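You operate a simulated robot arm through the tools that you are given. There is no shell and no other tool. Be economical: measure what you need, move in short steps, check, and stop when the job is done.

You run a simulated two-armed robot. Do the job below in one go: nothing can be reset, and whatever is moved stays where it is left.

JOB
Put the orange pad on the top of the blue chest away on the fitting bench top. Take the teal drink bottle and leave it on the top of the steel wall shelf. Open the top blue drawer, take the grey pipe coupling on the top of the small steel table and put it away inside, then shut the drawer. Stack the white carton labelled "rings" from the top of the small steel table on top of the white carton labelled "washers". Put the black wheel on the shelf of the small steel table away on the top of the blue chest. Take the grey wheel and leave it on the top shelf of the grey shelving. Open the drain grate. Do these in any order. Set down upright: teal drink bottle, grey pipe coupling.

Only the result counts: the job must be done as asked and must still hold three seconds after the hand-in. Knocking over, shifting, dropping, spilling or breaking anything else fails it.

ROBOT AND FRAMES
Two 7-joint arms with two-finger parallel grippers on one trunk, on a base that drives. Base frame: it is fixed to the floor where the robot stands at the start and does not move with it; the origin is under the middle of the robot, x ahead of it, y to its left, z up. Units: mm, degrees, N and s.
The left shoulder is at the start at [62, 197, 1229], the right one opposite. Places, roughly: black wheel (8x8x4 cm) [-1200, -1500, 400]; drain grate [600, -1600, 200]; drawer chest [700, 100, 700]; fitting bench top [600, -6300, 800]; grey pipe coupling (5x5x6 cm) [-800, -1600, 800]; grey wheel (8x8x4 cm) [700, -3000, 200]; orange pad (6x5x5 cm) [700, -100, 900]; teal drink bottle (7x7x21 cm) [600, 200, 1000]; top blue drawer [500, 100, 800]; top of the blue chest [700, -300, 900]; top of the steel wall shelf (24x116 cm) [880, -4200, 1280]; top shelf of the grey shelving [800, -2700, 1700]; white carton [-1000, -1500, 750]. Payload 1.57 kg a hand.
Tool frame (each hand has its own): the origin (TCP) lies between the finger pads and is the grasp point; the fingertips stand 30 mm ahead of it; z points along the fingers, y is the line along which they close. The gripper opens to 110 mm. The fingers are 24 mm wide and 12 mm thick; the gripper's body (48 by 112 mm) begins 78 mm behind the TCP.
Orientation is that of the tool frame in the base frame, as [roll, pitch, yaw] about the fixed x, y, z axes, in that order (R = Rz(yaw) Ry(pitch) Rx(roll)). With the fingers straight down and closing along the base's y, the tool's x points along the base's -x, its y along +y and its z along -z.

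CONTROLS
- The arms move only by the tool servo_tool. It takes "left_deltas", "right_deltas" or both (then of equal length, played together; a hand with none holds still); each is a list of rows, each an object of numbers (a shift or turn left out is 0, a gripper value left out holds the last): "gripper": the closure in counts, from 0 (fully open) to 255 (shut); "dx", "dy", "dz": the shift along the tool's x, y, z in units of 300 mm (1.0 is 300 mm); "wx", "wy", "wz": the turn, a rotation vector about the tool's x, y, z in units of 60 degrees (1.0 is 60 degrees). In form: [{"gripper": .., "dx": .., "dy": .., "dz": .., "wx": .., "wy": .., "wz": ..}, ...]. A call has 1 to 12 rows; each row is the pose to reach, as a shift and turn from the pose commanded when the call began, along the tool's axes at that moment. A call with a number of a shift or a turn outside -1 to 1 is refused whole. Each row takes 0.2 s and may step no farther than 50 mm and 8.6 degrees from the row before; otherwise, or with a gripper value out of range, the whole call is refused. Where a pose cannot be reached the arm comes as near as it can. A force on the tool above 40 N (or 10 N above the force at the start of the call, whichever is more), or a blocked arm, ends the call early, and 0.2 s more pass. Each finger travels about 72 mm/s and halts on what it meets, pressing with about 42 N; the grip force reading is that of the motor and also rises with nothing between the fingers. The clock runs only during rows and for 0.2 s after the last one: add rows that repeat a pose to give the fingers time. The reply holds the time, the measured pose of the TCP, the force on the tool along the base axes, the opening and the grip force, in the units named above and with some noise, with the torque about the TCP (base axes, N m) and any sound that the robot's microphone picked up, and new pictures: "pictures" is both (left out), scene, wrist or none (wrist: the cameras of the hands that moved).
- Cameras (640 x 400 px; columns grow to the right, rows downward): "scene" is now at [89.5, 11.9, 1791.9]; the picture's right is [0.22, -0.97, -0.00], its down [-0.90, -0.21, -0.38] and it looks along [0.37, 0.09, -0.92] (base axes); focal length 266 px, centre (320, 200). "left" rides on the left gripper at [70, -16, -142] in its tool frame; the picture's right is [0.23, 0.97, 0.00], its down [-0.86, 0.20, -0.48] and it looks along [-0.47, 0.11, 0.88] (tool axes); focal length 222 px, centre (320, 200). "right" rides on the right gripper at [70, 16, -141] in its tool frame; the picture's right is [-0.23, 0.97, 0.00], its down [-0.85, -0.20, -0.48] and it looks along [-0.47, -0.11, 0.88] (tool axes); focal length 222 px, centre (320, 200). There is no depth. A picture from a camera that has moved, and an enlarged one, comes with that camera's place and axes in the base frame and with its lens.
- raise_lower(by): slides the trunk up (or, below 0, down) by that many mm; the arms and the scene camera ride with it, the base frame stays. It gives what a move gives, with no picture.
- base_move(legs): drives the robot by 1 to 6 legs, each [ahead, left, turn to the left] in mm, mm and degrees, along the robot's own axes; the way and the turn of a leg run together, so that a leg with both is an arc; at most 1500 mm and 180 degrees a leg. The arms and the cameras ride along, it lands a little off, and it stops where it bumps. It gives what a move gives, and a new picture of the scene camera.
- turn_head(pan, tilt): turns the head with the scene camera to pan (to the left, within 86 degrees either way) and tilt (down, from -29 to 69), counted from straight ahead of the robot. It gives what a move gives, and a new picture of the scene camera.
- enlarge(camera, box): a new picture of the part [left, top, right, bottom] of that camera's present view, enlarged. No time passes.
- close_job(): hands the job in; it is judged then, once.

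Work in short steps. Places have to be worked out from the pictures, the camera data and where the tool is seen: move nearer, look again, correct. Check each grasp and each placing, and mend what went wrong. You have 217 turns and 260 pictures in all, those below and enlarged ones among them. Open the grippers and draw the arms clear of the work before you hand the job in, unless the task says otherwise; then end with one line.

The tools are called after "Request:" as name(argument=value, ...) on one line, values as JSON. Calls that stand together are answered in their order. servo_tool: Moves the arms, as the interface text tells. Its arguments: {"type":"object","properties":{"left_deltas":{"type":"array"},"right_deltas":{"type":"array"},"pictures":{"type":"string","enum":["both","scene","wrist","none"]}},"required":[]} The other tools are called the same way: raise_lower (by) slides the trunk up or down; base_move (legs) drives the base; turn_head (pan, tilt) turns the head that bears the scene camera; enlarge (camera, box) takes an enlarged picture of a part of a camera's view; close_job () hands the job in.

At the start:

```text
clock: 0.0
left_ee_pos: [471.9, 109.2, 1230.9]
left_ee_rot: [-180.0, 0.0, 180.0]
left_wrist_force: [0.1, 0.5, -0.9]
left_wrist_torque: [0.01, 0.0, 0.0]
left_opening: 110.0
left_gripper_force: 0.0
right_ee_pos: [344.1, -162.9, 1206.7]
right_ee_rot: [-180.0, 0.0, 180.0]
right_wrist_force: [0.2, 0.9, -0.8]
right_wrist_torque: [-0.03, 0.02, 0.02]
right_opening: 110.1
right_gripper_force: 0.0
trunk travel left (down, up): [-825.0, 165.0]
robot x, y, heading: [1.8, -2.9, -0.1]
head pan, tilt: [12.9, 67.5]
```

scene: 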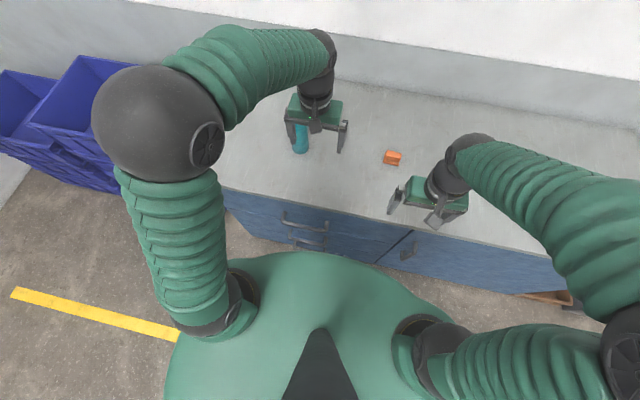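
right: 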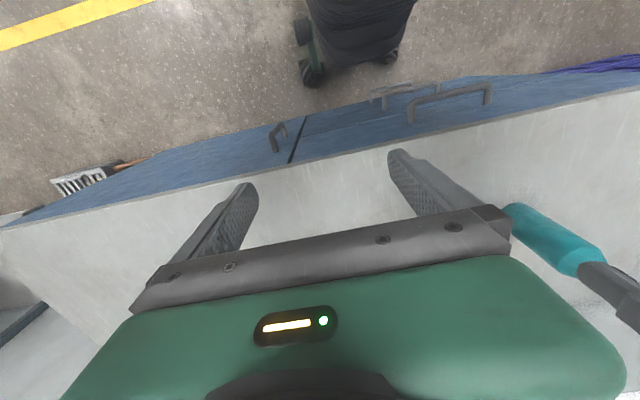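
left: 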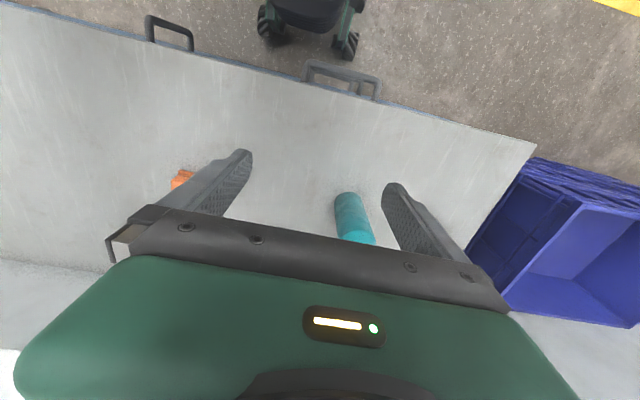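

I start by looking around: head ahead and less tilted to see the chest, then the side to the right.

Request:
turn_head(pan=0, tilt=50)

Request:
turn_head(pan=-70, tilt=25)

```text
clock: 0.8
left_ee_pos: [471.7, 110.2, 1231.0]
left_ee_rot: [-179.9, 0.0, 180.0]
left_wrist_force: [0.8, -0.3, 0.1]
left_wrist_torque: [0.04, 0.04, -0.01]
left_opening: 109.9
left_gripper_force: 0.0
right_ee_pos: [343.5, -164.0, 1206.3]
right_ee_rot: [179.9, -0.1, 179.9]
right_wrist_force: [0.5, 0.9, 0.2]
right_wrist_torque: [0.02, 0.03, 0.0]
right_opening: 109.9
right_gripper_force: 0.0
trunk travel left (down, up): [-825.0, 165.0]
robot x, y, heading: [0.5, 2.0, -0.1]
head pan, tilt: [0.0, 50.0]
camera scene: at [110.5, -1.0, 1812.5], right [0.0, -1.0, 0.0], down [-0.77, 0.0, -0.64], along [0.64, 0.0, -0.77], focal length 266 px, centre (320, 200)
```

scene: 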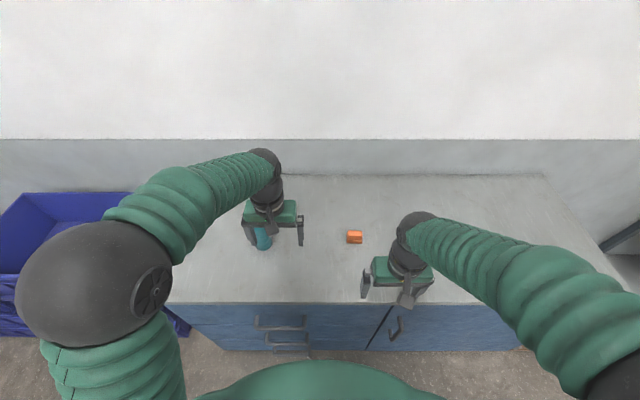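

```text
clock: 2.2
left_ee_pos: [469.9, 110.6, 1231.5]
left_ee_rot: [179.9, 0.0, 179.9]
left_wrist_force: [0.5, -0.9, 0.6]
left_wrist_torque: [0.04, 0.03, -0.03]
left_opening: 110.0
left_gripper_force: 0.1
right_ee_pos: [344.3, -163.1, 1206.5]
right_ee_rot: [179.9, 0.0, 179.9]
right_wrist_force: [1.1, 0.5, -0.2]
right_wrist_torque: [-0.02, 0.0, -0.04]
right_opening: 110.1
right_gripper_force: 0.0
trunk travel left (down, up): [-825.0, 165.0]
robot x, y, heading: [3.6, -1.0, -0.0]
head pan, tilt: [-70.0, 25.0]
camera scene: at [65.1, -87.6, 1850.1], right [-0.94, -0.34, 0.0], down [-0.15, 0.4, -0.91], along [0.31, -0.85, -0.42], focal length 266 px, centre (320, 200)
```

scene: 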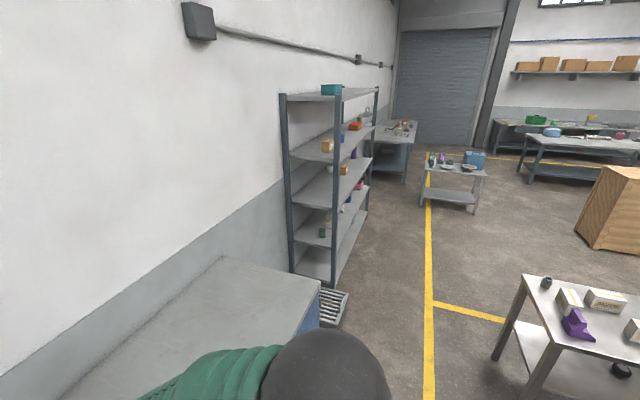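

The chest front is at x≈418, its top drawer handle near [383,142,800]. I back off so that the hands clear the chest, then lower the trunk.

Request:
base_move(legs=[[-350, 0, 0]])

Request:
raise_lower(by=-320)

Request:
turn_head(pan=0, tilt=40)

```text
clock: 4.5
left_ee_pos: [129.6, 109.2, 1231.0]
left_ee_rot: [-180.0, -0.1, 179.8]
left_wrist_force: [0.6, 0.4, 0.7]
left_wrist_torque: [0.01, 0.0, 0.02]
left_opening: 109.9
left_gripper_force: 0.0
right_ee_pos: [2.0, -163.1, 1204.3]
right_ee_rot: [-180.0, -0.2, 179.8]
right_wrist_force: [0.5, 0.3, -0.2]
right_wrist_torque: [-0.02, 0.04, 0.01]
right_opening: 110.3
right_gripper_force: 0.1
trunk travel left (down, up): [-825.0, 165.0]
robot x, y, heading: [-344.6, -0.7, 0.1]
head pan, tilt: [-70.0, 25.0]
camera scene: at [-274.6, -87.6, 1849.9], right [-0.94, -0.34, 0.0], down [-0.15, 0.4, -0.91], along [0.31, -0.85, -0.42], focal length 266 px, centre (320, 200)
```

scene: 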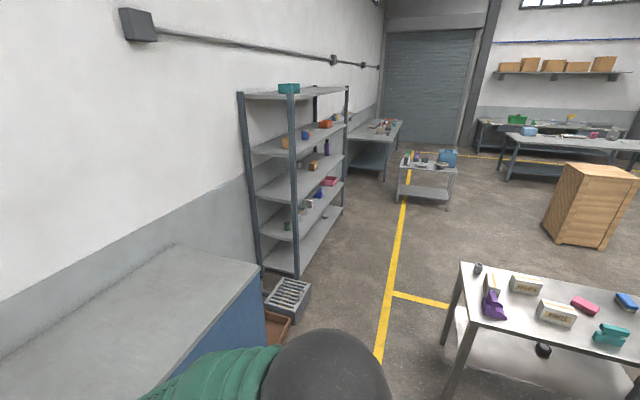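

```text
clock: 7.6
left_ee_pos: [126.2, 109.3, 911.9]
left_ee_rot: [-180.0, 0.2, 179.8]
left_wrist_force: [0.7, 0.0, 1.2]
left_wrist_torque: [0.0, -0.01, -0.03]
left_opening: 110.0
left_gripper_force: 0.0
right_ee_pos: [-2.6, -164.0, 886.1]
right_ee_rot: [-180.0, 0.0, 179.8]
right_wrist_force: [-0.2, 0.2, 1.1]
right_wrist_torque: [-0.01, 0.0, 0.02]
right_opening: 110.2
right_gripper_force: 0.1
trunk travel left (down, up): [-505.0, 485.0]
robot x, y, heading: [-345.1, 2.6, -0.3]
head pan, tilt: [-70.0, 25.0]
```

```text
clock: 9.0
left_ee_pos: [125.5, 108.7, 912.8]
left_ee_rot: [179.9, 0.1, 179.8]
left_wrist_force: [0.2, 0.4, 0.6]
left_wrist_torque: [0.03, -0.01, 0.0]
left_opening: 110.1
left_gripper_force: 0.0
right_ee_pos: [-2.8, -163.6, 887.4]
right_ee_rot: [-179.9, 0.0, 179.9]
right_wrist_force: [0.4, -0.2, -0.2]
right_wrist_torque: [-0.01, 0.01, 0.05]
right_opening: 109.9
right_gripper_force: 0.0
trunk travel left (down, up): [-505.0, 485.0]
robot x, y, heading: [-343.1, -0.5, -0.1]
head pan, tilt: [0.0, 40.0]
camera scene: at [-226.6, -0.8, 1506.7], right [0.0, -1.0, 0.0], down [-0.64, 0.0, -0.77], along [0.77, 0.0, -0.64], focal length 266 px, centre (320, 200)
```

scene: 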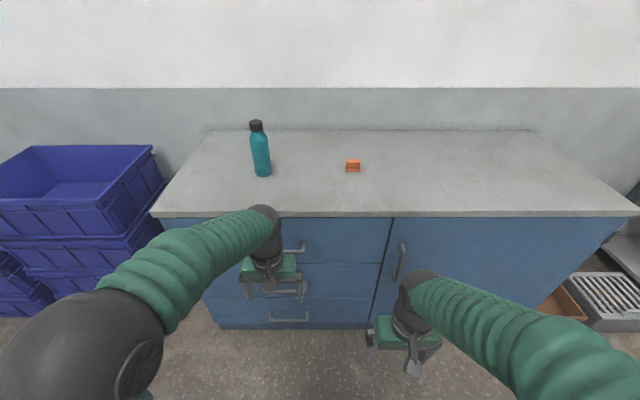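

Clear view: three drawers at left, top handle near z 780, y 57–239. I turn the left hand to point forward with the fingers closing vertically.

Request:
servo_tool(left_deltas=[{"wx": -0.0824, "wy": -0.0824, "wz": 0.0824}, {"wx": -0.1649, "wy": -0.1649, "wz": 0.1649}, {"wx": -0.2473, "wy": -0.2473, "wz": 0.2473}, {"wx": -0.3298, "wy": -0.3298, "wz": 0.3298}, {"wx": -0.4122, "wy": -0.4122, "wz": 0.4122}, {"wx": -0.4947, "wy": -0.4947, "wz": 0.4947}, {"wx": -0.5771, "wy": -0.5771, "wz": 0.5771}], pictures="none")

Request:
servo_tool(left_deltas=[{"wx": -0.0824, "wy": -0.0824, "wz": 0.0824}, {"wx": -0.1649, "wy": -0.1649, "wz": 0.1649}, {"wx": -0.2473, "wy": -0.2473, "wz": 0.2473}, {"wx": -0.3298, "wy": -0.3298, "wz": 0.3298}, {"wx": -0.4122, "wy": -0.4122, "wz": 0.4122}, {"wx": -0.4947, "wy": -0.4947, "wz": 0.4947}, {"wx": -0.5771, "wy": -0.5771, "wz": 0.5771}], pictures="both")

```text
clock: 10.8
left_ee_pos: [131.5, 141.9, 913.1]
left_ee_rot: [134.6, 19.7, 139.2]
left_wrist_force: [-0.8, 0.6, 0.0]
left_wrist_torque: [0.0, -0.02, 0.01]
left_opening: 110.2
left_gripper_force: 0.0
right_ee_pos: [-3.0, -163.2, 886.4]
right_ee_rot: [179.9, 0.0, 179.8]
right_wrist_force: [0.4, -0.6, -0.9]
right_wrist_torque: [0.01, 0.0, -0.03]
right_opening: 109.8
right_gripper_force: 0.0
trunk travel left (down, up): [-505.0, 485.0]
robot x, y, heading: [-343.2, 0.1, -0.2]
head pan, tilt: [0.0, 40.0]
stopped in row 7 (left hand): the arm was blocked; the commanded pose is now the measured one
```

```text
clock: 11.9
left_ee_pos: [155.0, 146.0, 988.8]
left_ee_rot: [99.6, 21.8, 111.7]
left_wrist_force: [-0.5, 0.2, -0.4]
left_wrist_torque: [-0.02, -0.01, -0.01]
left_opening: 109.9
left_gripper_force: 0.1
left hand out of reach, approached as far as the arm can: row 4, 5
right_ee_pos: [-3.7, -163.5, 883.4]
right_ee_rot: [179.9, -0.1, 179.8]
right_wrist_force: [0.4, -0.3, -0.2]
right_wrist_torque: [-0.01, 0.03, 0.01]
right_opening: 109.9
right_gripper_force: 0.0
trunk travel left (down, up): [-505.0, 485.0]
robot x, y, heading: [-343.2, -0.1, -0.1]
head pan, tilt: [0.0, 40.0]
stopped in row 5 (left hand): the arm was blocked; the commanded pose is now the measured one
camera scene: at [-226.9, -0.9, 1504.2], right [0.0, -1.0, 0.0], down [-0.64, 0.0, -0.77], along [0.77, 0.0, -0.64], focal length 266 px, centre (320, 200)
camera left: at [-0.3, 154.7, 970.4], right [-0.06, 0.59, 0.81], down [-0.15, -0.8, 0.57], along [0.99, -0.09, 0.14], focal length 222 px, centre (320, 200)
```

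scene: 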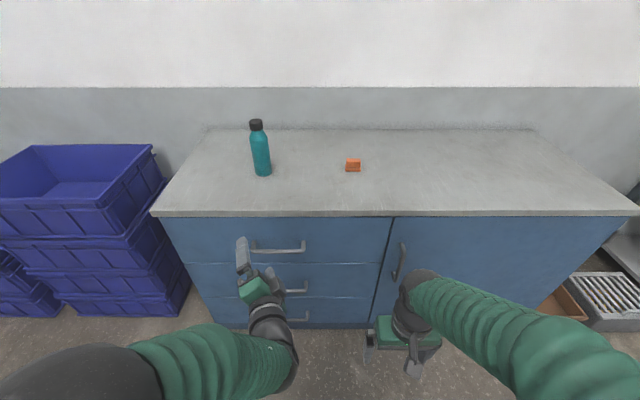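
left: 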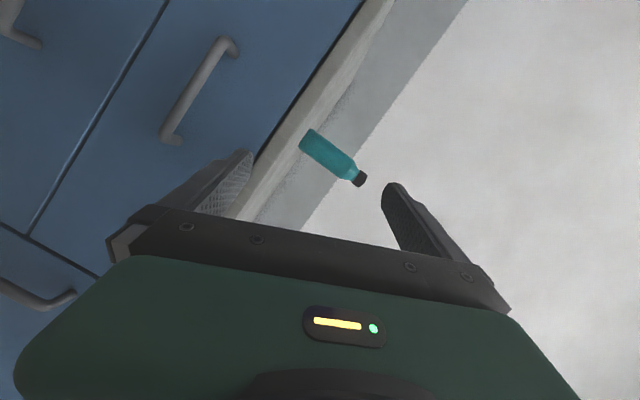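

The arm ran into a fold limit; I'll move the hand outward and down (toward [255,146,840]) and finish the last 31° of turn.

Request:
servo_tool(left_deltas=[{"dx": 0.018, "dy": -0.1125, "dz": 0.0975}, {"dx": 0.035, "dy": -0.225, "dz": 0.195}, {"dx": 0.053, "dy": -0.3375, "dz": 0.2925}, {"dx": 0.071, "dy": -0.45, "dz": 0.39}, {"dx": 0.071, "dy": -0.45, "dz": 0.39, "wx": -0.022, "wy": -0.0815, "wz": 0.0965}, {"dx": 0.071, "dy": -0.45, "dz": 0.39, "wx": -0.044, "wy": -0.163, "wz": 0.193}, {"dx": 0.071, "dy": -0.45, "dz": 0.39, "wx": -0.066, "wy": -0.2445, "wz": 0.2895}, {"dx": 0.071, "dy": -0.45, "dz": 0.39, "wx": -0.088, "wy": -0.326, "wz": 0.386}], pictures="both")

```text
clock: 13.7
left_ee_pos: [252.4, 134.2, 839.6]
left_ee_rot: [90.1, 0.0, 89.0]
left_wrist_force: [-0.1, 0.5, -0.7]
left_wrist_torque: [0.02, 0.04, 0.0]
left_opening: 109.8
left_gripper_force: 0.0
right_ee_pos: [-3.4, -162.7, 886.5]
right_ee_rot: [180.0, 0.0, 179.8]
right_wrist_force: [-0.4, 0.1, 0.4]
right_wrist_torque: [-0.01, 0.02, 0.0]
right_opening: 109.9
right_gripper_force: 0.1
trunk travel left (down, up): [-505.0, 485.0]
robot x, y, heading: [-345.8, 1.3, -0.3]
head pan, tilt: [0.0, 40.0]
camera scene: at [-226.3, -0.9, 1506.7], right [0.0, -1.0, 0.0], down [-0.64, 0.0, -0.76], along [0.76, 0.0, -0.64], focal length 266 px, centre (320, 200)
camera left: at [114.2, 206.3, 824.2], right [0.01, 0.23, 0.97], down [-0.49, -0.85, 0.2], along [0.87, -0.48, 0.11], focal length 222 px, centre (320, 200)
```

scene: 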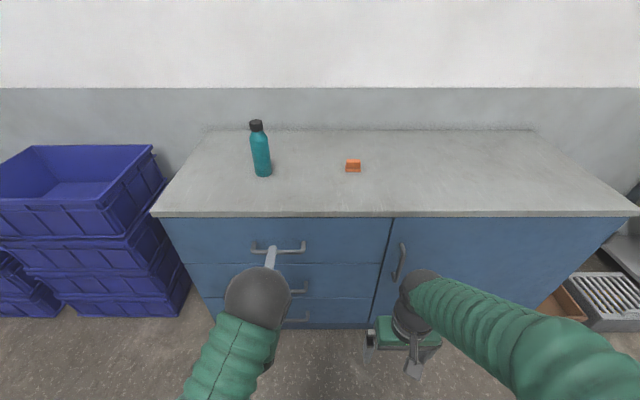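
left: 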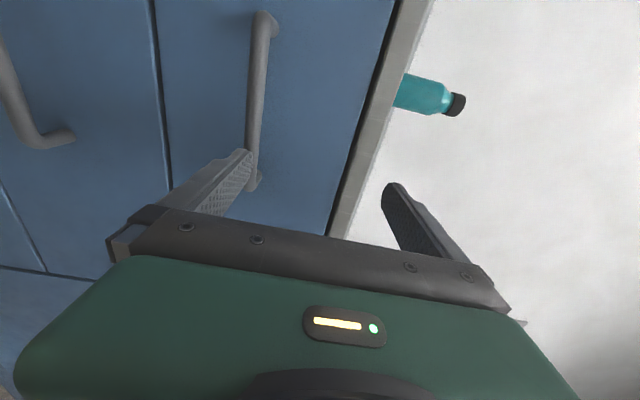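

Triangulating the bar from both views gives x≈395, z≈759. I lower the hand to that height and drive 100 mm ahead.

Request:
servo_tool(left_deltas=[{"dx": 0.024, "dy": -0.134}, {"dx": 0.047, "dy": -0.268}], pictures="none")

Request:
base_move(legs=[[90, 0, 0]])

Request:
servo_tool(left_deltas=[{"dx": 0}], pictures="wrist")

```text
clock: 14.3
left_ee_pos: [253.2, 149.8, 761.6]
left_ee_rot: [90.1, 0.1, 89.1]
left_wrist_force: [-0.2, 0.1, 0.2]
left_wrist_torque: [0.03, -0.02, -0.02]
left_opening: 109.9
left_gripper_force: 0.1
right_ee_pos: [-2.5, -164.1, 887.1]
right_ee_rot: [-180.0, 0.0, 179.8]
right_wrist_force: [-0.1, 0.6, 0.7]
right_wrist_torque: [0.02, 0.02, 0.01]
right_opening: 109.9
right_gripper_force: 0.2
trunk travel left (down, up): [-505.0, 485.0]
robot x, y, heading: [-345.6, 1.1, -0.2]
head pan, tilt: [0.0, 40.0]
```

```text
clock: 15.4
left_ee_pos: [342.2, 147.1, 761.0]
left_ee_rot: [90.2, 0.1, 89.1]
left_wrist_force: [0.4, 0.6, 0.3]
left_wrist_torque: [-0.03, -0.03, 0.03]
left_opening: 110.0
left_gripper_force: 0.0
right_ee_pos: [87.1, -164.7, 886.9]
right_ee_rot: [180.0, 0.0, 179.8]
right_wrist_force: [-0.1, 0.0, 0.1]
right_wrist_torque: [-0.01, -0.01, 0.01]
right_opening: 110.0
right_gripper_force: 0.1
trunk travel left (down, up): [-505.0, 485.0]
robot x, y, heading: [-253.4, 0.5, -0.5]
head pan, tilt: [0.0, 40.0]
camera scene: at [-135.6, -1.9, 1506.6], right [0.0, -1.0, 0.0], down [-0.64, 0.0, -0.76], along [0.76, 0.0, -0.64], focal length 266 px, centre (320, 200)
```

scene: 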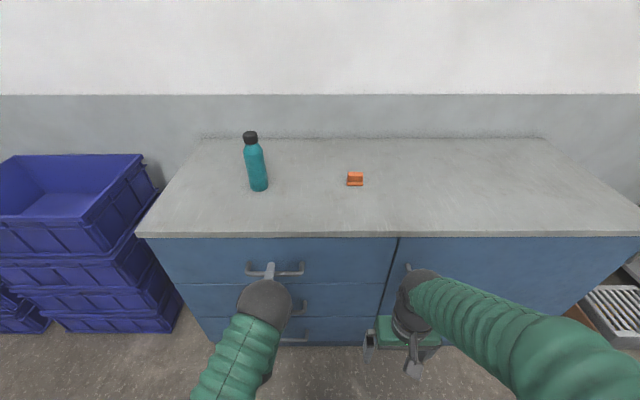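

```text
clock: 15.8
left_ee_pos: [340.5, 147.4, 763.9]
left_ee_rot: [90.1, 0.1, 89.0]
left_wrist_force: [0.3, 0.3, 0.0]
left_wrist_torque: [0.03, -0.02, 0.01]
left_opening: 109.8
left_gripper_force: 0.2
right_ee_pos: [86.0, -165.2, 888.3]
right_ee_rot: [180.0, 0.2, 179.8]
right_wrist_force: [0.3, -0.1, 0.1]
right_wrist_torque: [-0.01, -0.03, 0.01]
right_opening: 109.9
right_gripper_force: 0.1
trunk travel left (down, up): [-505.0, 485.0]
robot x, y, heading: [-252.9, -0.2, -0.2]
head pan, tilt: [0.0, 40.0]
camera left: at [201.4, 219.1, 746.0], right [0.0, 0.23, 0.97], down [-0.49, -0.85, 0.2], along [0.87, -0.48, 0.11], focal length 222 px, centre (320, 200)
```

left: 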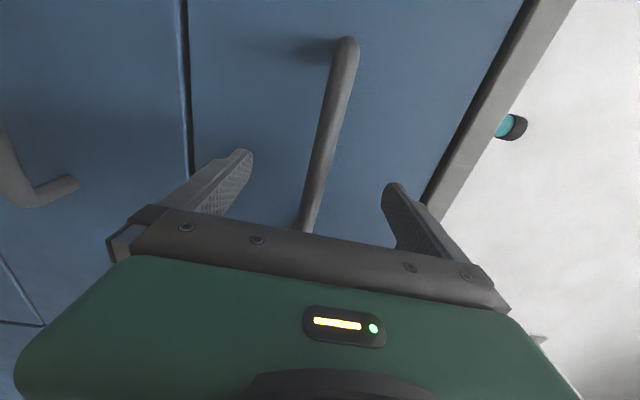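

The bar sits centred between the fingers. Advance 47 mm and close.

Request:
servo_tool(left_deltas=[{"dz": 0.08, "gripper": 0}, {"dz": 0.157}, {"dz": 0.157, "gripper": 255}, {"dz": 0.157}, {"dz": 0.157}, {"dz": 0.157}, {"dz": 0.157}], pictures="wrist")

```text
clock: 17.4
left_ee_pos: [388.2, 147.1, 760.2]
left_ee_rot: [90.0, 0.0, 89.0]
left_wrist_force: [0.2, -0.4, -2.1]
left_wrist_torque: [0.12, 0.0, -0.03]
left_opening: 18.1
left_gripper_force: 32.1
right_ee_pos: [85.5, -164.7, 887.2]
right_ee_rot: [180.0, 0.0, 179.7]
right_wrist_force: [0.0, 0.2, -0.3]
right_wrist_torque: [-0.01, 0.01, 0.02]
right_opening: 110.1
right_gripper_force: 0.0
trunk travel left (down, up): [-505.0, 485.0]
robot x, y, heading: [-255.0, 1.4, -0.4]
head pan, tilt: [0.0, 40.0]
camera left: at [249.1, 218.8, 744.0], right [0.01, 0.23, 0.97], down [-0.49, -0.85, 0.2], along [0.87, -0.48, 0.11], focal length 222 px, centre (320, 200)
```

left: 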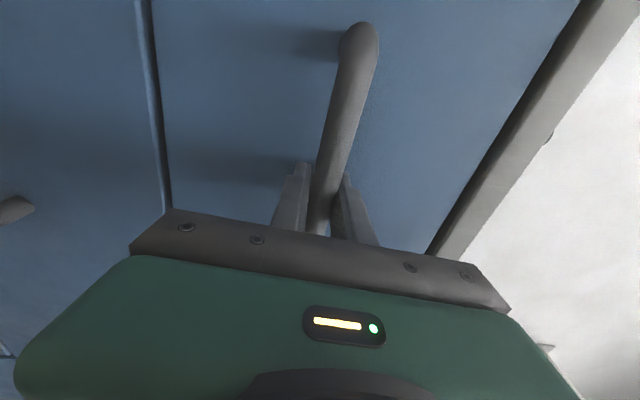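

Handle gripped (18 mm). Pull the drawer by backing the base 300 mm.

Request:
base_move(legs=[[-300, 0, 0]])

```text
clock: 19.4
left_ee_pos: [79.6, 147.8, 760.0]
left_ee_rot: [90.1, 0.1, 88.8]
left_wrist_force: [1.2, 1.7, -6.6]
left_wrist_torque: [0.17, -0.22, 0.1]
left_opening: 17.6
left_gripper_force: 32.2
right_ee_pos: [-221.7, -163.2, 887.3]
right_ee_rot: [-180.0, 0.0, 179.5]
right_wrist_force: [0.3, 0.1, 0.0]
right_wrist_torque: [-0.01, 0.03, 0.01]
right_opening: 110.2
right_gripper_force: 0.2
trunk travel left (down, up): [-505.0, 485.0]
robot x, y, heading: [-563.9, 7.1, -0.5]
head pan, tilt: [0.0, 40.0]
camera scene: at [-444.0, 0.7, 1506.6], right [-0.01, -1.0, 0.0], down [-0.64, 0.0, -0.76], along [0.76, -0.01, -0.64], focal length 266 px, centre (320, 200)
```

scene: 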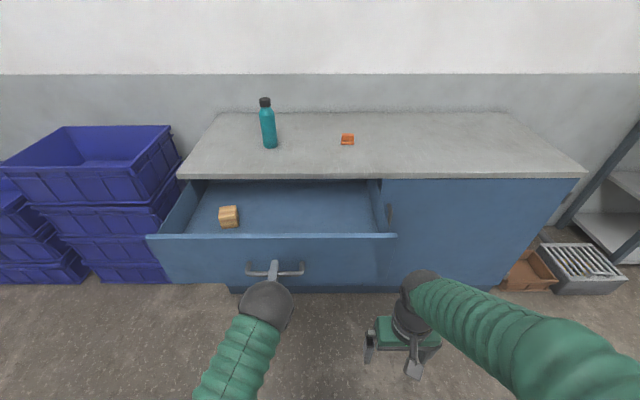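

Drawer is open about 308 mm (a wooden block lies inside at left). Release and back away, then look toward the table at the right.

Request:
servo_tool(left_deltas=[{"gripper": 0}, {"gripper": 0}, {"gripper": 0}, {"gripper": 0}, {"dz": -0.12}, {"dz": -0.2}], pictures="none")

Request:
base_move(legs=[[-120, 0, 0]])

Request:
turn_head(pan=-86, tilt=35)

```text
clock: 20.9
left_ee_pos: [20.9, 148.3, 759.7]
left_ee_rot: [90.0, 0.1, 88.7]
left_wrist_force: [-0.3, 0.1, -0.2]
left_wrist_torque: [-0.01, 0.03, -0.01]
left_opening: 110.0
left_gripper_force: 0.1
right_ee_pos: [-223.4, -162.6, 887.6]
right_ee_rot: [180.0, 0.0, 179.7]
right_wrist_force: [0.4, 0.5, 0.3]
right_wrist_torque: [-0.01, 0.02, -0.04]
right_opening: 110.3
right_gripper_force: 0.0
trunk travel left (down, up): [-505.0, 485.0]
robot x, y, heading: [-563.6, 3.8, -0.2]
head pan, tilt: [0.0, 40.0]
```

```text
clock: 22.1
left_ee_pos: [-97.1, 148.9, 758.7]
left_ee_rot: [90.0, 0.1, 88.8]
left_wrist_force: [0.0, -0.6, 0.4]
left_wrist_torque: [0.02, 0.01, 0.0]
left_opening: 109.9
left_gripper_force: 0.0
right_ee_pos: [-342.0, -163.0, 888.3]
right_ee_rot: [-180.0, 0.1, 179.6]
right_wrist_force: [-0.3, 0.1, 0.0]
right_wrist_torque: [-0.01, 0.0, 0.01]
right_opening: 109.9
right_gripper_force: 0.0
trunk travel left (down, up): [-505.0, 485.0]
robot x, y, heading: [-681.0, -0.5, -0.6]
head pan, tilt: [0.0, 40.0]
camera scene: at [-563.5, 0.7, 1506.7], right [-0.01, -1.0, 0.0], down [-0.64, 0.01, -0.76], along [0.76, -0.01, -0.64], focal length 266 px, centre (320, 200)
```

scene: 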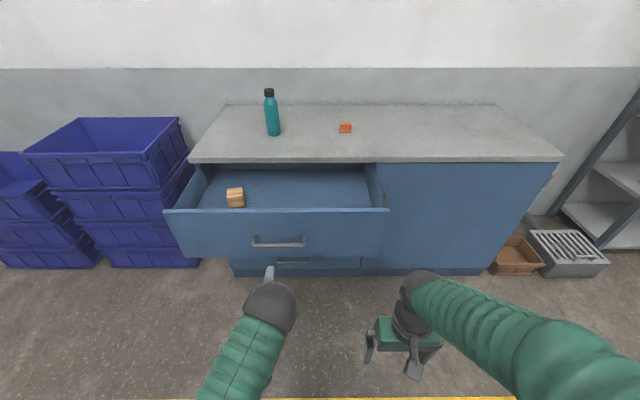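

```text
clock: 23.7
left_ee_pos: [-97.9, 149.2, 759.5]
left_ee_rot: [89.9, 0.0, 88.8]
left_wrist_force: [0.0, -0.3, 0.6]
left_wrist_torque: [0.03, 0.01, 0.01]
left_opening: 109.9
left_gripper_force: 0.2
right_ee_pos: [-343.5, -163.9, 887.7]
right_ee_rot: [-180.0, 0.2, 179.6]
right_wrist_force: [0.3, -0.1, -0.3]
right_wrist_torque: [0.03, 0.0, -0.01]
right_opening: 109.8
right_gripper_force: 0.0
trunk travel left (down, up): [-505.0, 485.0]
robot x, y, heading: [-678.0, 1.4, -0.4]
head pan, tilt: [-85.9, 35.0]
camera scene: at [-643.1, -86.4, 1514.4], right [-1.0, -0.06, 0.0], down [-0.04, 0.57, -0.82], along [0.05, -0.82, -0.57], focal length 266 px, centre (320, 200)
```

scene: 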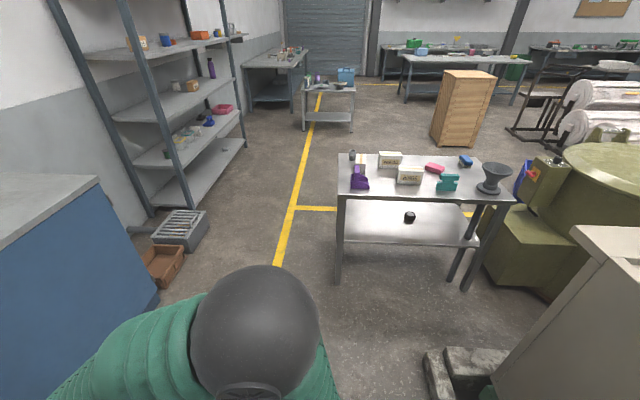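

Table top spans about x −670…−1530, y −1210…−1715 at z≈750. I turn to face it (heading −90°) and look again.

Request:
base_move(legs=[[0, 0, -90], [400, 0, 0]])

Request:
turn_head(pan=-25, tilt=35)

```text
clock: 30.0
left_ee_pos: [-555.5, -983.7, 759.5]
left_ee_rot: [89.9, 0.2, -2.3]
left_wrist_force: [-0.6, -0.4, -0.8]
left_wrist_torque: [0.02, 0.0, 0.02]
left_opening: 109.8
left_gripper_force: 0.1
right_ee_pos: [-862.6, -731.6, 886.8]
right_ee_rot: [179.9, 0.1, 88.4]
right_wrist_force: [-0.6, -0.7, -0.5]
right_wrist_torque: [0.01, 0.03, -0.02]
right_opening: 110.2
right_gripper_force: 0.1
trunk travel left (down, up): [-505.0, 485.0]
robot x, y, heading: [-687.7, -397.9, -91.5]
head pan, tilt: [-85.9, 35.0]
camera scene: at [-779.4, -433.9, 1514.4], right [-0.04, 1.0, 0.0], down [0.57, 0.03, -0.82], along [-0.82, -0.04, -0.57], focal length 266 px, centre (320, 200)
```

scene: 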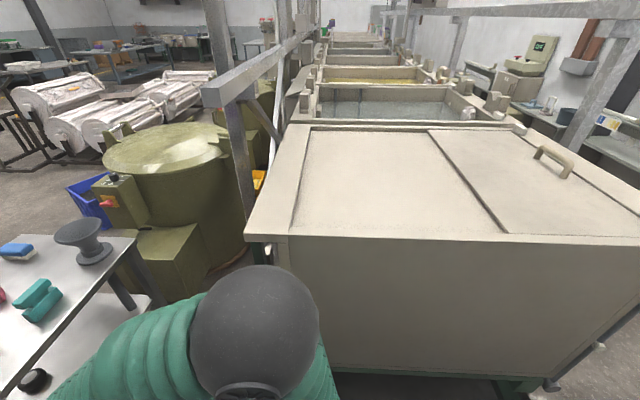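

```text
clock: 31.3
left_ee_pos: [-554.1, -981.6, 759.9]
left_ee_rot: [89.9, 0.1, -2.3]
left_wrist_force: [-0.8, 0.5, 0.4]
left_wrist_torque: [0.03, -0.02, -0.01]
left_opening: 110.3
left_gripper_force: 0.0
right_ee_pos: [-861.4, -730.8, 887.8]
right_ee_rot: [180.0, 0.3, 88.4]
right_wrist_force: [-0.8, 0.3, 1.1]
right_wrist_torque: [0.01, -0.02, -0.01]
right_opening: 110.0
right_gripper_force: 0.1
trunk travel left (down, up): [-505.0, 485.0]
robot x, y, heading: [-685.1, -398.3, -91.6]
head pan, tilt: [-25.0, 35.0]
camera scene: at [-730.7, -508.3, 1514.3], right [-0.89, 0.45, 0.0], down [0.26, 0.51, -0.82], along [-0.37, -0.73, -0.58], focal length 266 px, centre (320, 200)
```

scene: 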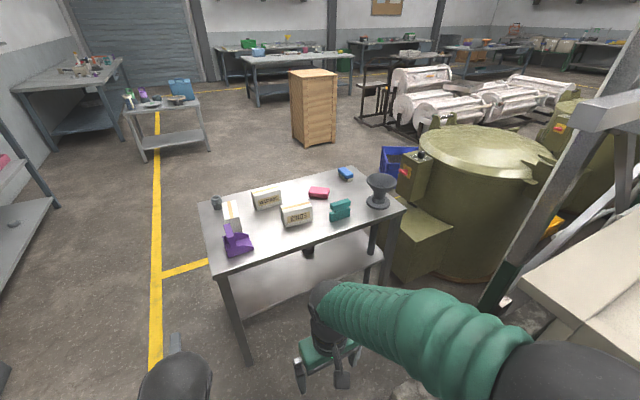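

"Rings" carton is near [−1058,−1368], "washers" near [−973,−1539], coupling [−754,−1624]. I first turn the left hand back to pointing down and raise it so it clears the table goods.

Request:
servo_tool(left_deltas=[{"dy": 0.05, "dz": -0.03, "wx": 0.0824, "wy": 0.0824, "wz": -0.0824}, {"dy": 0.1, "dz": -0.06, "wx": 0.1649, "wy": 0.1649, "wz": -0.1649}, {"dy": 0.15, "dz": -0.09, "wx": 0.2473, "wy": 0.2473, "wz": -0.2473}, {"dy": 0.2, "dz": -0.12, "wx": 0.3298, "wy": 0.3298, "wz": -0.3298}, {"dy": 0.25, "dz": -0.15, "wx": 0.4122, "wy": 0.4122, "wz": -0.4122}, {"dy": 0.3, "dz": -0.18, "wx": 0.4947, "wy": 0.4947, "wz": -0.4947}, {"dy": 0.35, "dz": -0.2, "wx": 0.5771, "wy": 0.5771, "wz": -0.5771}], pictures="none")

Request:
servo_tool(left_deltas=[{"wx": 0.0824, "wy": 0.0824, "wz": -0.0824}, {"wx": 0.1649, "wy": 0.1649, "wz": -0.1649}, {"wx": 0.2473, "wy": 0.2473, "wz": -0.2473}, {"wx": 0.3298, "wy": 0.3298, "wz": -0.3298}, {"wx": 0.4122, "wy": 0.4122, "wz": -0.4122}, {"wx": 0.4947, "wy": 0.4947, "wz": -0.4947}, {"wx": 0.5771, "wy": 0.5771, "wz": -0.5771}], pictures="none")

```text
clock: 32.9
left_ee_pos: [-551.9, -921.8, 864.6]
left_ee_rot: [135.1, 19.8, 42.7]
left_wrist_force: [-0.5, -0.5, 0.1]
left_wrist_torque: [0.01, 0.0, 0.01]
left_opening: 109.8
left_gripper_force: 0.0
right_ee_pos: [-861.9, -729.5, 888.2]
right_ee_rot: [180.0, 0.2, 88.5]
right_wrist_force: [-1.0, 0.6, 0.0]
right_wrist_torque: [-0.02, -0.01, 0.01]
right_opening: 110.0
right_gripper_force: 0.1
trunk travel left (down, up): [-505.0, 485.0]
robot x, y, heading: [-693.9, -394.1, -91.4]
head pan, tilt: [-25.0, 35.0]
```

```text
clock: 34.5
left_ee_pos: [-550.9, -923.4, 866.0]
left_ee_rot: [-179.8, 0.0, 87.7]
left_wrist_force: [0.0, 0.0, -0.3]
left_wrist_torque: [0.0, 0.03, -0.02]
left_opening: 109.7
left_gripper_force: 0.2
right_ee_pos: [-861.5, -730.9, 886.9]
right_ee_rot: [-179.9, 0.2, 88.5]
right_wrist_force: [0.7, 0.6, -0.3]
right_wrist_torque: [0.03, 0.01, -0.04]
right_opening: 110.2
right_gripper_force: 0.0
trunk travel left (down, up): [-505.0, 485.0]
robot x, y, heading: [-693.2, -393.5, -91.7]
head pan, tilt: [-25.0, 35.0]
```

Good, reachable at 530 mm ahead. Pull the left hand in, raise the trunk 120 and drive up to the table.

Request:
servo_tool(left_deltas=[{"dx": 0.14, "dz": -0.04}, {"dx": 0.28, "dz": -0.08}, {"dx": 0.42, "dz": -0.12}, {"dx": 0.56, "dz": -0.16}, {"dx": 0.667, "dz": -0.2}], pictures="none")

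Request:
raise_lower(by=120)

Request:
base_move(legs=[[450, -150, 1.5]])

Request:
turn_head(pan=-15, tilt=55)

```text
clock: 35.7
left_ee_pos: [-545.1, -719.3, 925.2]
left_ee_rot: [-179.9, 0.2, 87.7]
left_wrist_force: [0.0, 0.6, 0.5]
left_wrist_torque: [-0.01, 0.0, -0.02]
left_opening: 110.1
left_gripper_force: 0.0
right_ee_pos: [-862.1, -729.7, 888.7]
right_ee_rot: [180.0, 0.3, 88.4]
right_wrist_force: [0.4, 0.0, 0.0]
right_wrist_torque: [-0.03, -0.02, -0.03]
right_opening: 109.9
right_gripper_force: 0.1
trunk travel left (down, up): [-505.0, 485.0]
robot x, y, heading: [-690.2, -397.4, -91.7]
head pan, tilt: [-25.0, 35.0]
```

```text
clock: 37.2
left_ee_pos: [-544.8, -721.2, 1045.7]
left_ee_rot: [-180.0, 0.1, 87.7]
left_wrist_force: [-0.1, -0.7, -0.4]
left_wrist_torque: [-0.01, -0.02, -0.02]
left_opening: 109.8
left_gripper_force: 0.0
right_ee_pos: [-861.8, -730.0, 1008.4]
right_ee_rot: [179.9, 0.1, 88.5]
right_wrist_force: [0.1, 0.1, 0.4]
right_wrist_torque: [-0.06, 0.0, 0.02]
right_opening: 110.3
right_gripper_force: 0.1
trunk travel left (down, up): [-625.0, 365.0]
robot x, y, heading: [-691.2, -399.2, -91.7]
head pan, tilt: [-25.0, 35.0]
```

```text
clock: 40.1
left_ee_pos: [-683.5, -1168.4, 1045.4]
left_ee_rot: [-180.0, 0.2, 89.6]
left_wrist_force: [0.3, 0.1, 0.6]
left_wrist_torque: [-0.03, 0.0, 0.02]
left_opening: 110.0
left_gripper_force: 0.0
right_ee_pos: [-999.9, -1187.8, 1007.7]
right_ee_rot: [-179.9, 0.4, 90.4]
right_wrist_force: [-0.2, -0.5, 0.0]
right_wrist_torque: [-0.01, 0.01, 0.0]
right_opening: 109.8
right_gripper_force: 0.0
trunk travel left (down, up): [-625.0, 365.0]
robot x, y, heading: [-840.9, -851.4, -89.8]
head pan, tilt: [-25.0, 35.0]
camera scene: at [-875.1, -960.5, 1634.5], right [-0.91, 0.42, 0.0], down [0.24, 0.52, -0.82], along [-0.34, -0.74, -0.57], focal length 266 px, centre (320, 200)
```

scene: 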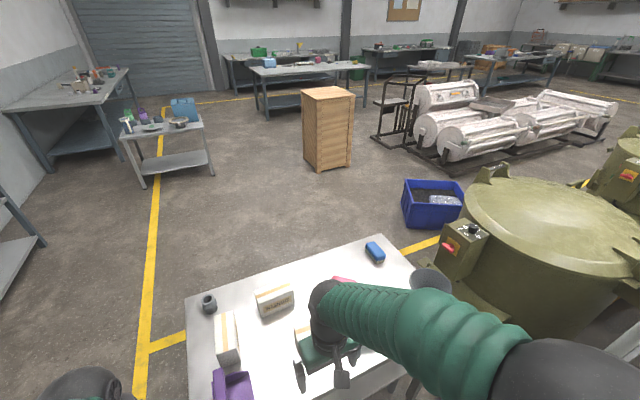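

```text
clock: 40.9
left_ee_pos: [-685.2, -1168.6, 1045.5]
left_ee_rot: [-179.9, 0.0, 89.5]
left_wrist_force: [0.2, 0.6, 0.2]
left_wrist_torque: [-0.02, 0.03, 0.03]
left_opening: 109.8
left_gripper_force: 0.0
right_ee_pos: [-1002.3, -1190.5, 1008.4]
right_ee_rot: [-179.9, 0.3, 90.3]
right_wrist_force: [-0.2, 0.2, -0.3]
right_wrist_torque: [0.01, -0.03, 0.0]
right_opening: 110.1
right_gripper_force: 0.1
trunk travel left (down, up): [-625.0, 365.0]
robot x, y, heading: [-839.2, -848.4, -89.9]
head pan, tilt: [-15.0, 55.0]
camera scene: at [-858.7, -951.8, 1606.2], right [-0.97, 0.25, 0.0], down [0.21, 0.79, -0.57], along [-0.15, -0.55, -0.82], focal length 266 px, centre (320, 200)
```

scene: 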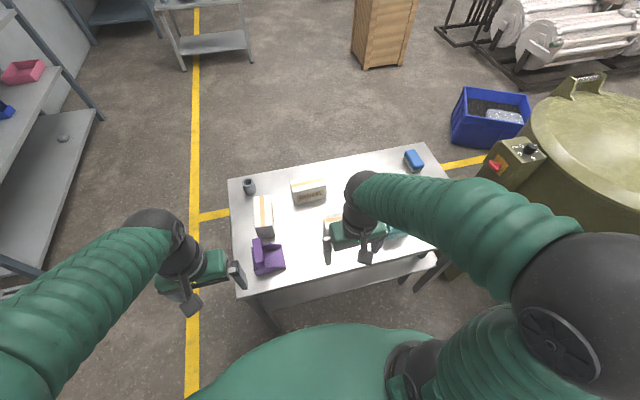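

The right hand is above the carton; take its wrist view.

Request:
servo_tool(right_deltas=[{"dx": 0}], pictures="wrist")

Request:
enlarge(camera="scene", box=[220, 150, 460, 300])

```text
clock: 41.3
left_ee_pos: [-685.8, -1168.4, 1045.7]
left_ee_rot: [-179.9, 0.1, 89.6]
left_wrist_force: [0.0, -0.3, 0.1]
left_wrist_torque: [0.0, -0.02, 0.01]
left_opening: 109.8
left_gripper_force: 0.0
right_ee_pos: [-1001.1, -1189.4, 1008.7]
right_ee_rot: [-180.0, 0.2, 90.4]
right_wrist_force: [-0.1, 0.4, -0.5]
right_wrist_torque: [0.0, 0.06, 0.0]
right_opening: 110.1
right_gripper_force: 0.0
trunk travel left (down, up): [-625.0, 365.0]
robot x, y, heading: [-842.6, -848.9, -89.5]
head pan, tilt: [-15.0, 55.0]
camera right: at [-987.3, -1118.9, 1148.3], right [0.98, -0.22, 0.0], down [-0.19, -0.85, 0.48], along [-0.11, -0.47, -0.88], focal length 222 px, centre (320, 200)
```

right: 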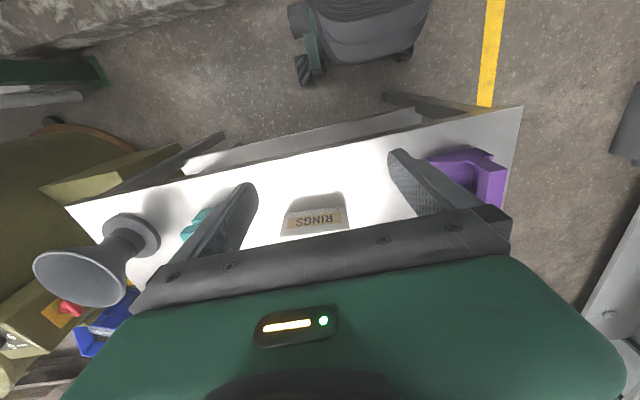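

```text
2.67 times, centred on (340, 225) of scene
camera zoom: at [-859.0, -951.5, 1606.1], right [-0.97, 0.25, 0.0], down [0.21, 0.79, -0.57], along [-0.14, -0.55, -0.82], focal length 709 px, centre (267, 133)
```

zoom: 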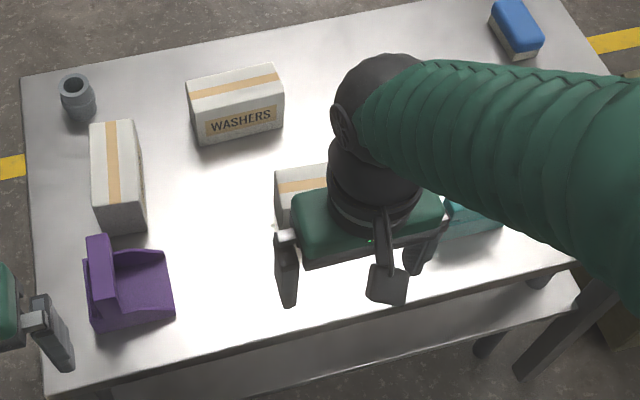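

The right hand hides the "rings" carton; I pull it back 150 mm for an unobstructed zoom.

Request:
servo_tool(right_deltas=[{"dx": 0.15}, {"dx": 0.3}, {"dx": 0.45}, {"dx": 0.5}], pictures="none")

Request:
enlarge(camera="scene", box=[220, 150, 460, 300])

```text
clock: 42.3
left_ee_pos: [-686.7, -1168.2, 1046.4]
left_ee_rot: [179.9, 0.2, 89.5]
left_wrist_force: [0.1, 0.0, -0.3]
left_wrist_torque: [-0.04, -0.02, 0.02]
left_opening: 110.1
left_gripper_force: 0.1
right_ee_pos: [-996.5, -1109.9, 1025.4]
right_ee_rot: [-180.0, 0.2, 90.4]
right_wrist_force: [-0.5, -0.1, 0.5]
right_wrist_torque: [0.01, 0.0, -0.01]
right_opening: 110.2
right_gripper_force: 0.1
right hand out of reach, approached as far as the arm can: row 2, 3, 4
trunk travel left (down, up): [-625.0, 365.0]
robot x, y, heading: [-842.0, -848.4, -89.6]
head pan, tilt: [-15.0, 55.0]
```

```text
2.67 times, centred on (340, 225) of scene
camera zoom: at [-859.4, -950.8, 1606.2], right [-0.97, 0.25, 0.0], down [0.21, 0.79, -0.57], along [-0.14, -0.55, -0.82], focal length 709 px, centre (267, 133)
```

zoom: 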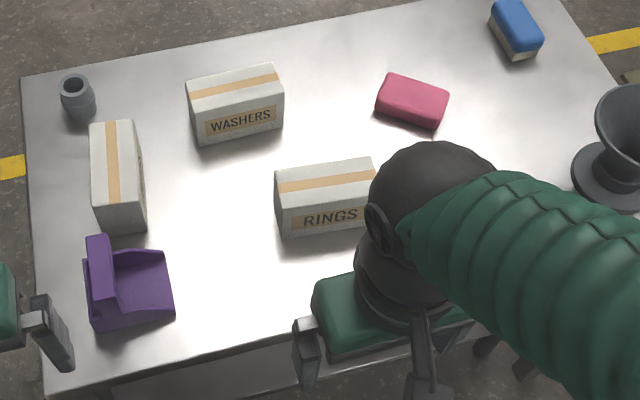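

The "rings" carton centre is near [−1053,−1385], ~127×55 mm, long axis about −6° off x. I drive 60 mm closer, and turn the right gripper −84° so it closes across the carton.

Request:
base_move(legs=[[60, 0, 0]])

Request:
servo_tool(right_deltas=[{"wz": -0.14, "dx": -0.1}, {"wz": -0.28, "dx": -0.2}, {"wz": -0.42, "dx": -0.3}, {"wz": -0.56, "dx": -0.4}, {"wz": -0.7, "dx": -0.5, "dy": -0.05}, {"wz": -0.84, "dx": -0.6, "dy": -0.1}, {"wz": -0.98, "dx": -0.7, "dy": -0.17}], pictures="none")

Request:
servo_tool(right_deltas=[{"wz": -0.14}, {"wz": -0.28}, {"wz": -0.42}], pictures="both")

```text
clock: 43.3
left_ee_pos: [-686.1, -1222.0, 1048.2]
left_ee_rot: [-179.9, 0.4, 89.6]
left_wrist_force: [0.6, -0.5, -0.1]
left_wrist_torque: [-0.01, 0.01, 0.0]
left_opening: 109.9
left_gripper_force: 0.0
right_ee_pos: [-994.9, -1163.6, 1027.1]
right_ee_rot: [-179.9, 0.5, 90.3]
right_wrist_force: [-0.6, 0.4, 0.2]
right_wrist_torque: [-0.06, 0.03, 0.03]
right_opening: 110.1
right_gripper_force: 0.1
trunk travel left (down, up): [-625.0, 365.0]
robot x, y, heading: [-840.7, -909.0, -89.6]
head pan, tilt: [-15.0, 55.0]
camera scene: at [-858.9, -1002.5, 1606.7], right [-0.97, 0.25, 0.0], down [0.21, 0.79, -0.58], along [-0.15, -0.56, -0.82], focal length 266 px, centre (320, 200)
```

scene: 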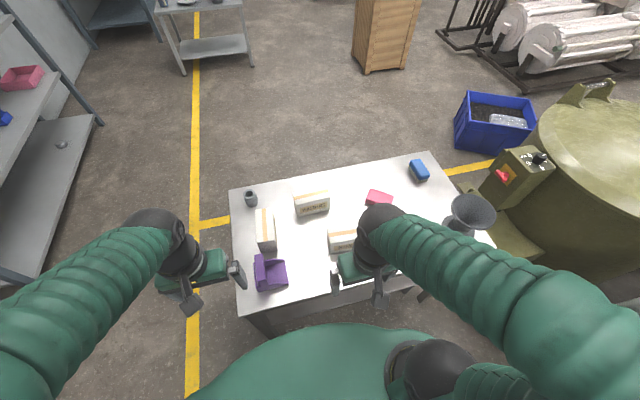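

```text
clock: 44.9
left_ee_pos: [-687.0, -1229.3, 1046.5]
left_ee_rot: [179.9, 0.1, 89.5]
left_wrist_force: [0.1, -0.1, -0.2]
left_wrist_torque: [0.02, -0.02, -0.01]
left_opening: 109.9
left_gripper_force: 0.0
right_ee_pos: [-1045.8, -1379.6, 1026.8]
right_ee_rot: [180.0, 0.0, 149.2]
right_wrist_force: [-0.5, 0.2, 0.7]
right_wrist_torque: [0.01, 0.0, 0.03]
right_opening: 110.2
right_gripper_force: 0.0
trunk travel left (down, up): [-625.0, 365.0]
robot x, y, heading: [-841.6, -910.6, -89.6]
head pan, tilt: [-15.0, 55.0]
```

```text
clock: 45.7
left_ee_pos: [-685.0, -1226.6, 1046.0]
left_ee_rot: [-180.0, 0.2, 89.5]
left_wrist_force: [0.1, 0.0, -0.1]
left_wrist_torque: [-0.02, 0.0, 0.03]
left_opening: 109.9
left_gripper_force: 0.0
right_ee_pos: [-1046.9, -1379.8, 1026.9]
right_ee_rot: [-179.9, -0.1, 174.5]
right_wrist_force: [1.1, -0.6, -0.2]
right_wrist_torque: [0.02, 0.01, 0.04]
right_opening: 109.9
right_gripper_force: 0.0
trunk travel left (down, up): [-625.0, 365.0]
robot x, y, heading: [-840.7, -906.7, -89.7]
head pan, tilt: [-15.0, 55.0]
camera scene: at [-859.3, -1010.7, 1606.1], right [-0.97, 0.25, 0.0], down [0.21, 0.79, -0.57], along [-0.15, -0.55, -0.82], focal length 266 px, centre (320, 200)
camera right: at [-1115.4, -1355.9, 1167.6], right [0.32, 0.95, 0.0], down [0.83, -0.28, 0.48], along [0.45, -0.16, -0.88], focal length 222 px, centre (320, 200)
```

scene: 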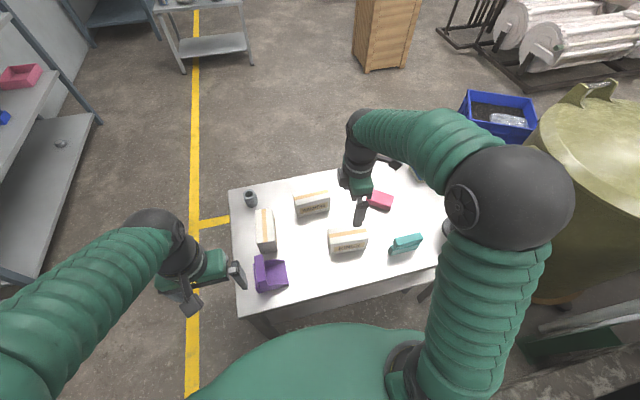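
right: 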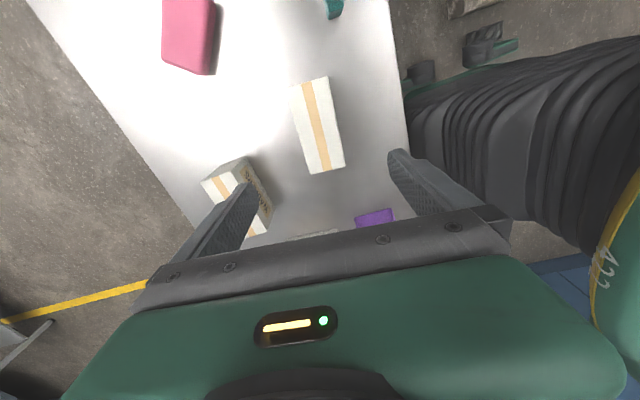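

The carton lies square between the fingers, centre ≈[−1051,−1380]. Descend to TCP z≈835 and check.

Request:
servo_tool(right_deltas=[{"dz": 0.16}, {"dz": 0.32}, {"dz": 0.48}, {"dz": 0.64}], pictures="wrist")

```text
clock: 46.7
left_ee_pos: [-686.6, -1229.0, 1045.9]
left_ee_rot: [180.0, 0.1, 89.5]
left_wrist_force: [0.7, 0.3, 0.2]
left_wrist_torque: [0.0, 0.02, 0.04]
left_opening: 110.1
left_gripper_force: 0.0
right_ee_pos: [-1044.6, -1378.3, 830.1]
right_ee_rot: [-179.9, 0.0, 174.4]
right_wrist_force: [0.4, -1.1, 0.1]
right_wrist_torque: [0.06, -0.01, -0.01]
right_opening: 109.6
right_gripper_force: 0.0
trunk travel left (down, up): [-625.0, 365.0]
robot x, y, heading: [-841.6, -905.1, -89.5]
head pan, tilt: [-15.0, 55.0]
camera right: at [-1113.5, -1355.9, 969.2], right [0.32, 0.95, 0.0], down [0.83, -0.28, 0.48], along [0.45, -0.16, -0.88], focal length 222 px, centre (320, 200)
```

right: 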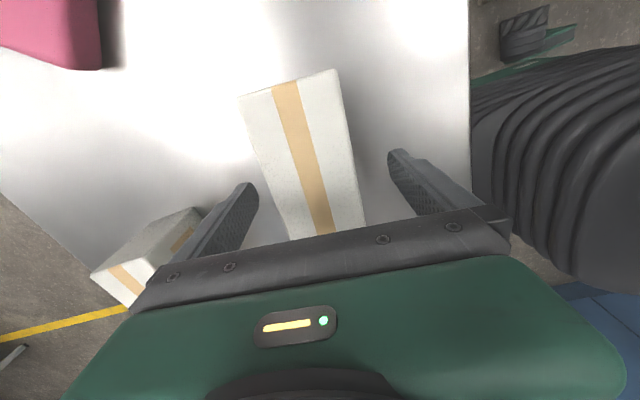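

Top of the carton is near z≈835. Descend another 20 mm and close.

Request:
servo_tool(right_deltas=[{"dz": 0.065, "dx": 0.015}, {"dz": 0.065, "dx": 0.015, "gripper": 255}, {"dz": 0.065, "dx": 0.015}, {"dz": 0.065, "dx": 0.015}, {"dz": 0.065, "dx": 0.015}], pictures="wrist")

```text
clock: 47.9
left_ee_pos: [-685.7, -1228.1, 1046.1]
left_ee_rot: [180.0, 0.1, 89.5]
left_wrist_force: [0.0, 0.0, -0.2]
left_wrist_torque: [-0.03, -0.02, -0.02]
left_opening: 109.9
left_gripper_force: 0.0
right_ee_pos: [-1048.3, -1377.6, 811.3]
right_ee_rot: [-179.7, 0.0, 174.3]
right_wrist_force: [-0.2, 0.1, 0.7]
right_wrist_torque: [0.0, 0.01, 0.0]
right_opening: 59.8
right_gripper_force: 41.9
trunk travel left (down, up): [-625.0, 365.0]
robot x, y, heading: [-835.9, -910.2, -89.5]
head pan, tilt: [-15.0, 55.0]
camera right: at [-1118.3, -1354.5, 951.8], right [0.32, 0.95, 0.0], down [0.83, -0.28, 0.48], along [0.45, -0.16, -0.88], focal length 222 px, centre (320, 200)
```

right: 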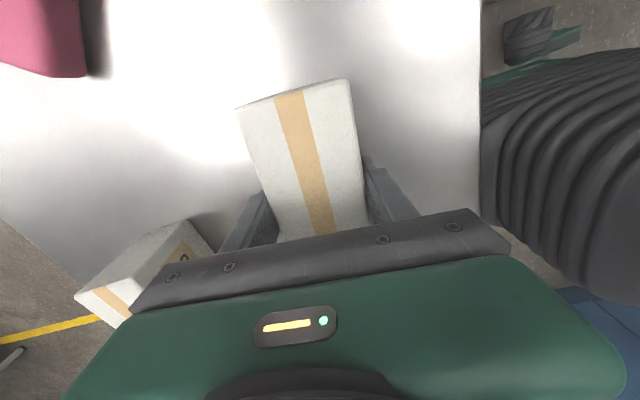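

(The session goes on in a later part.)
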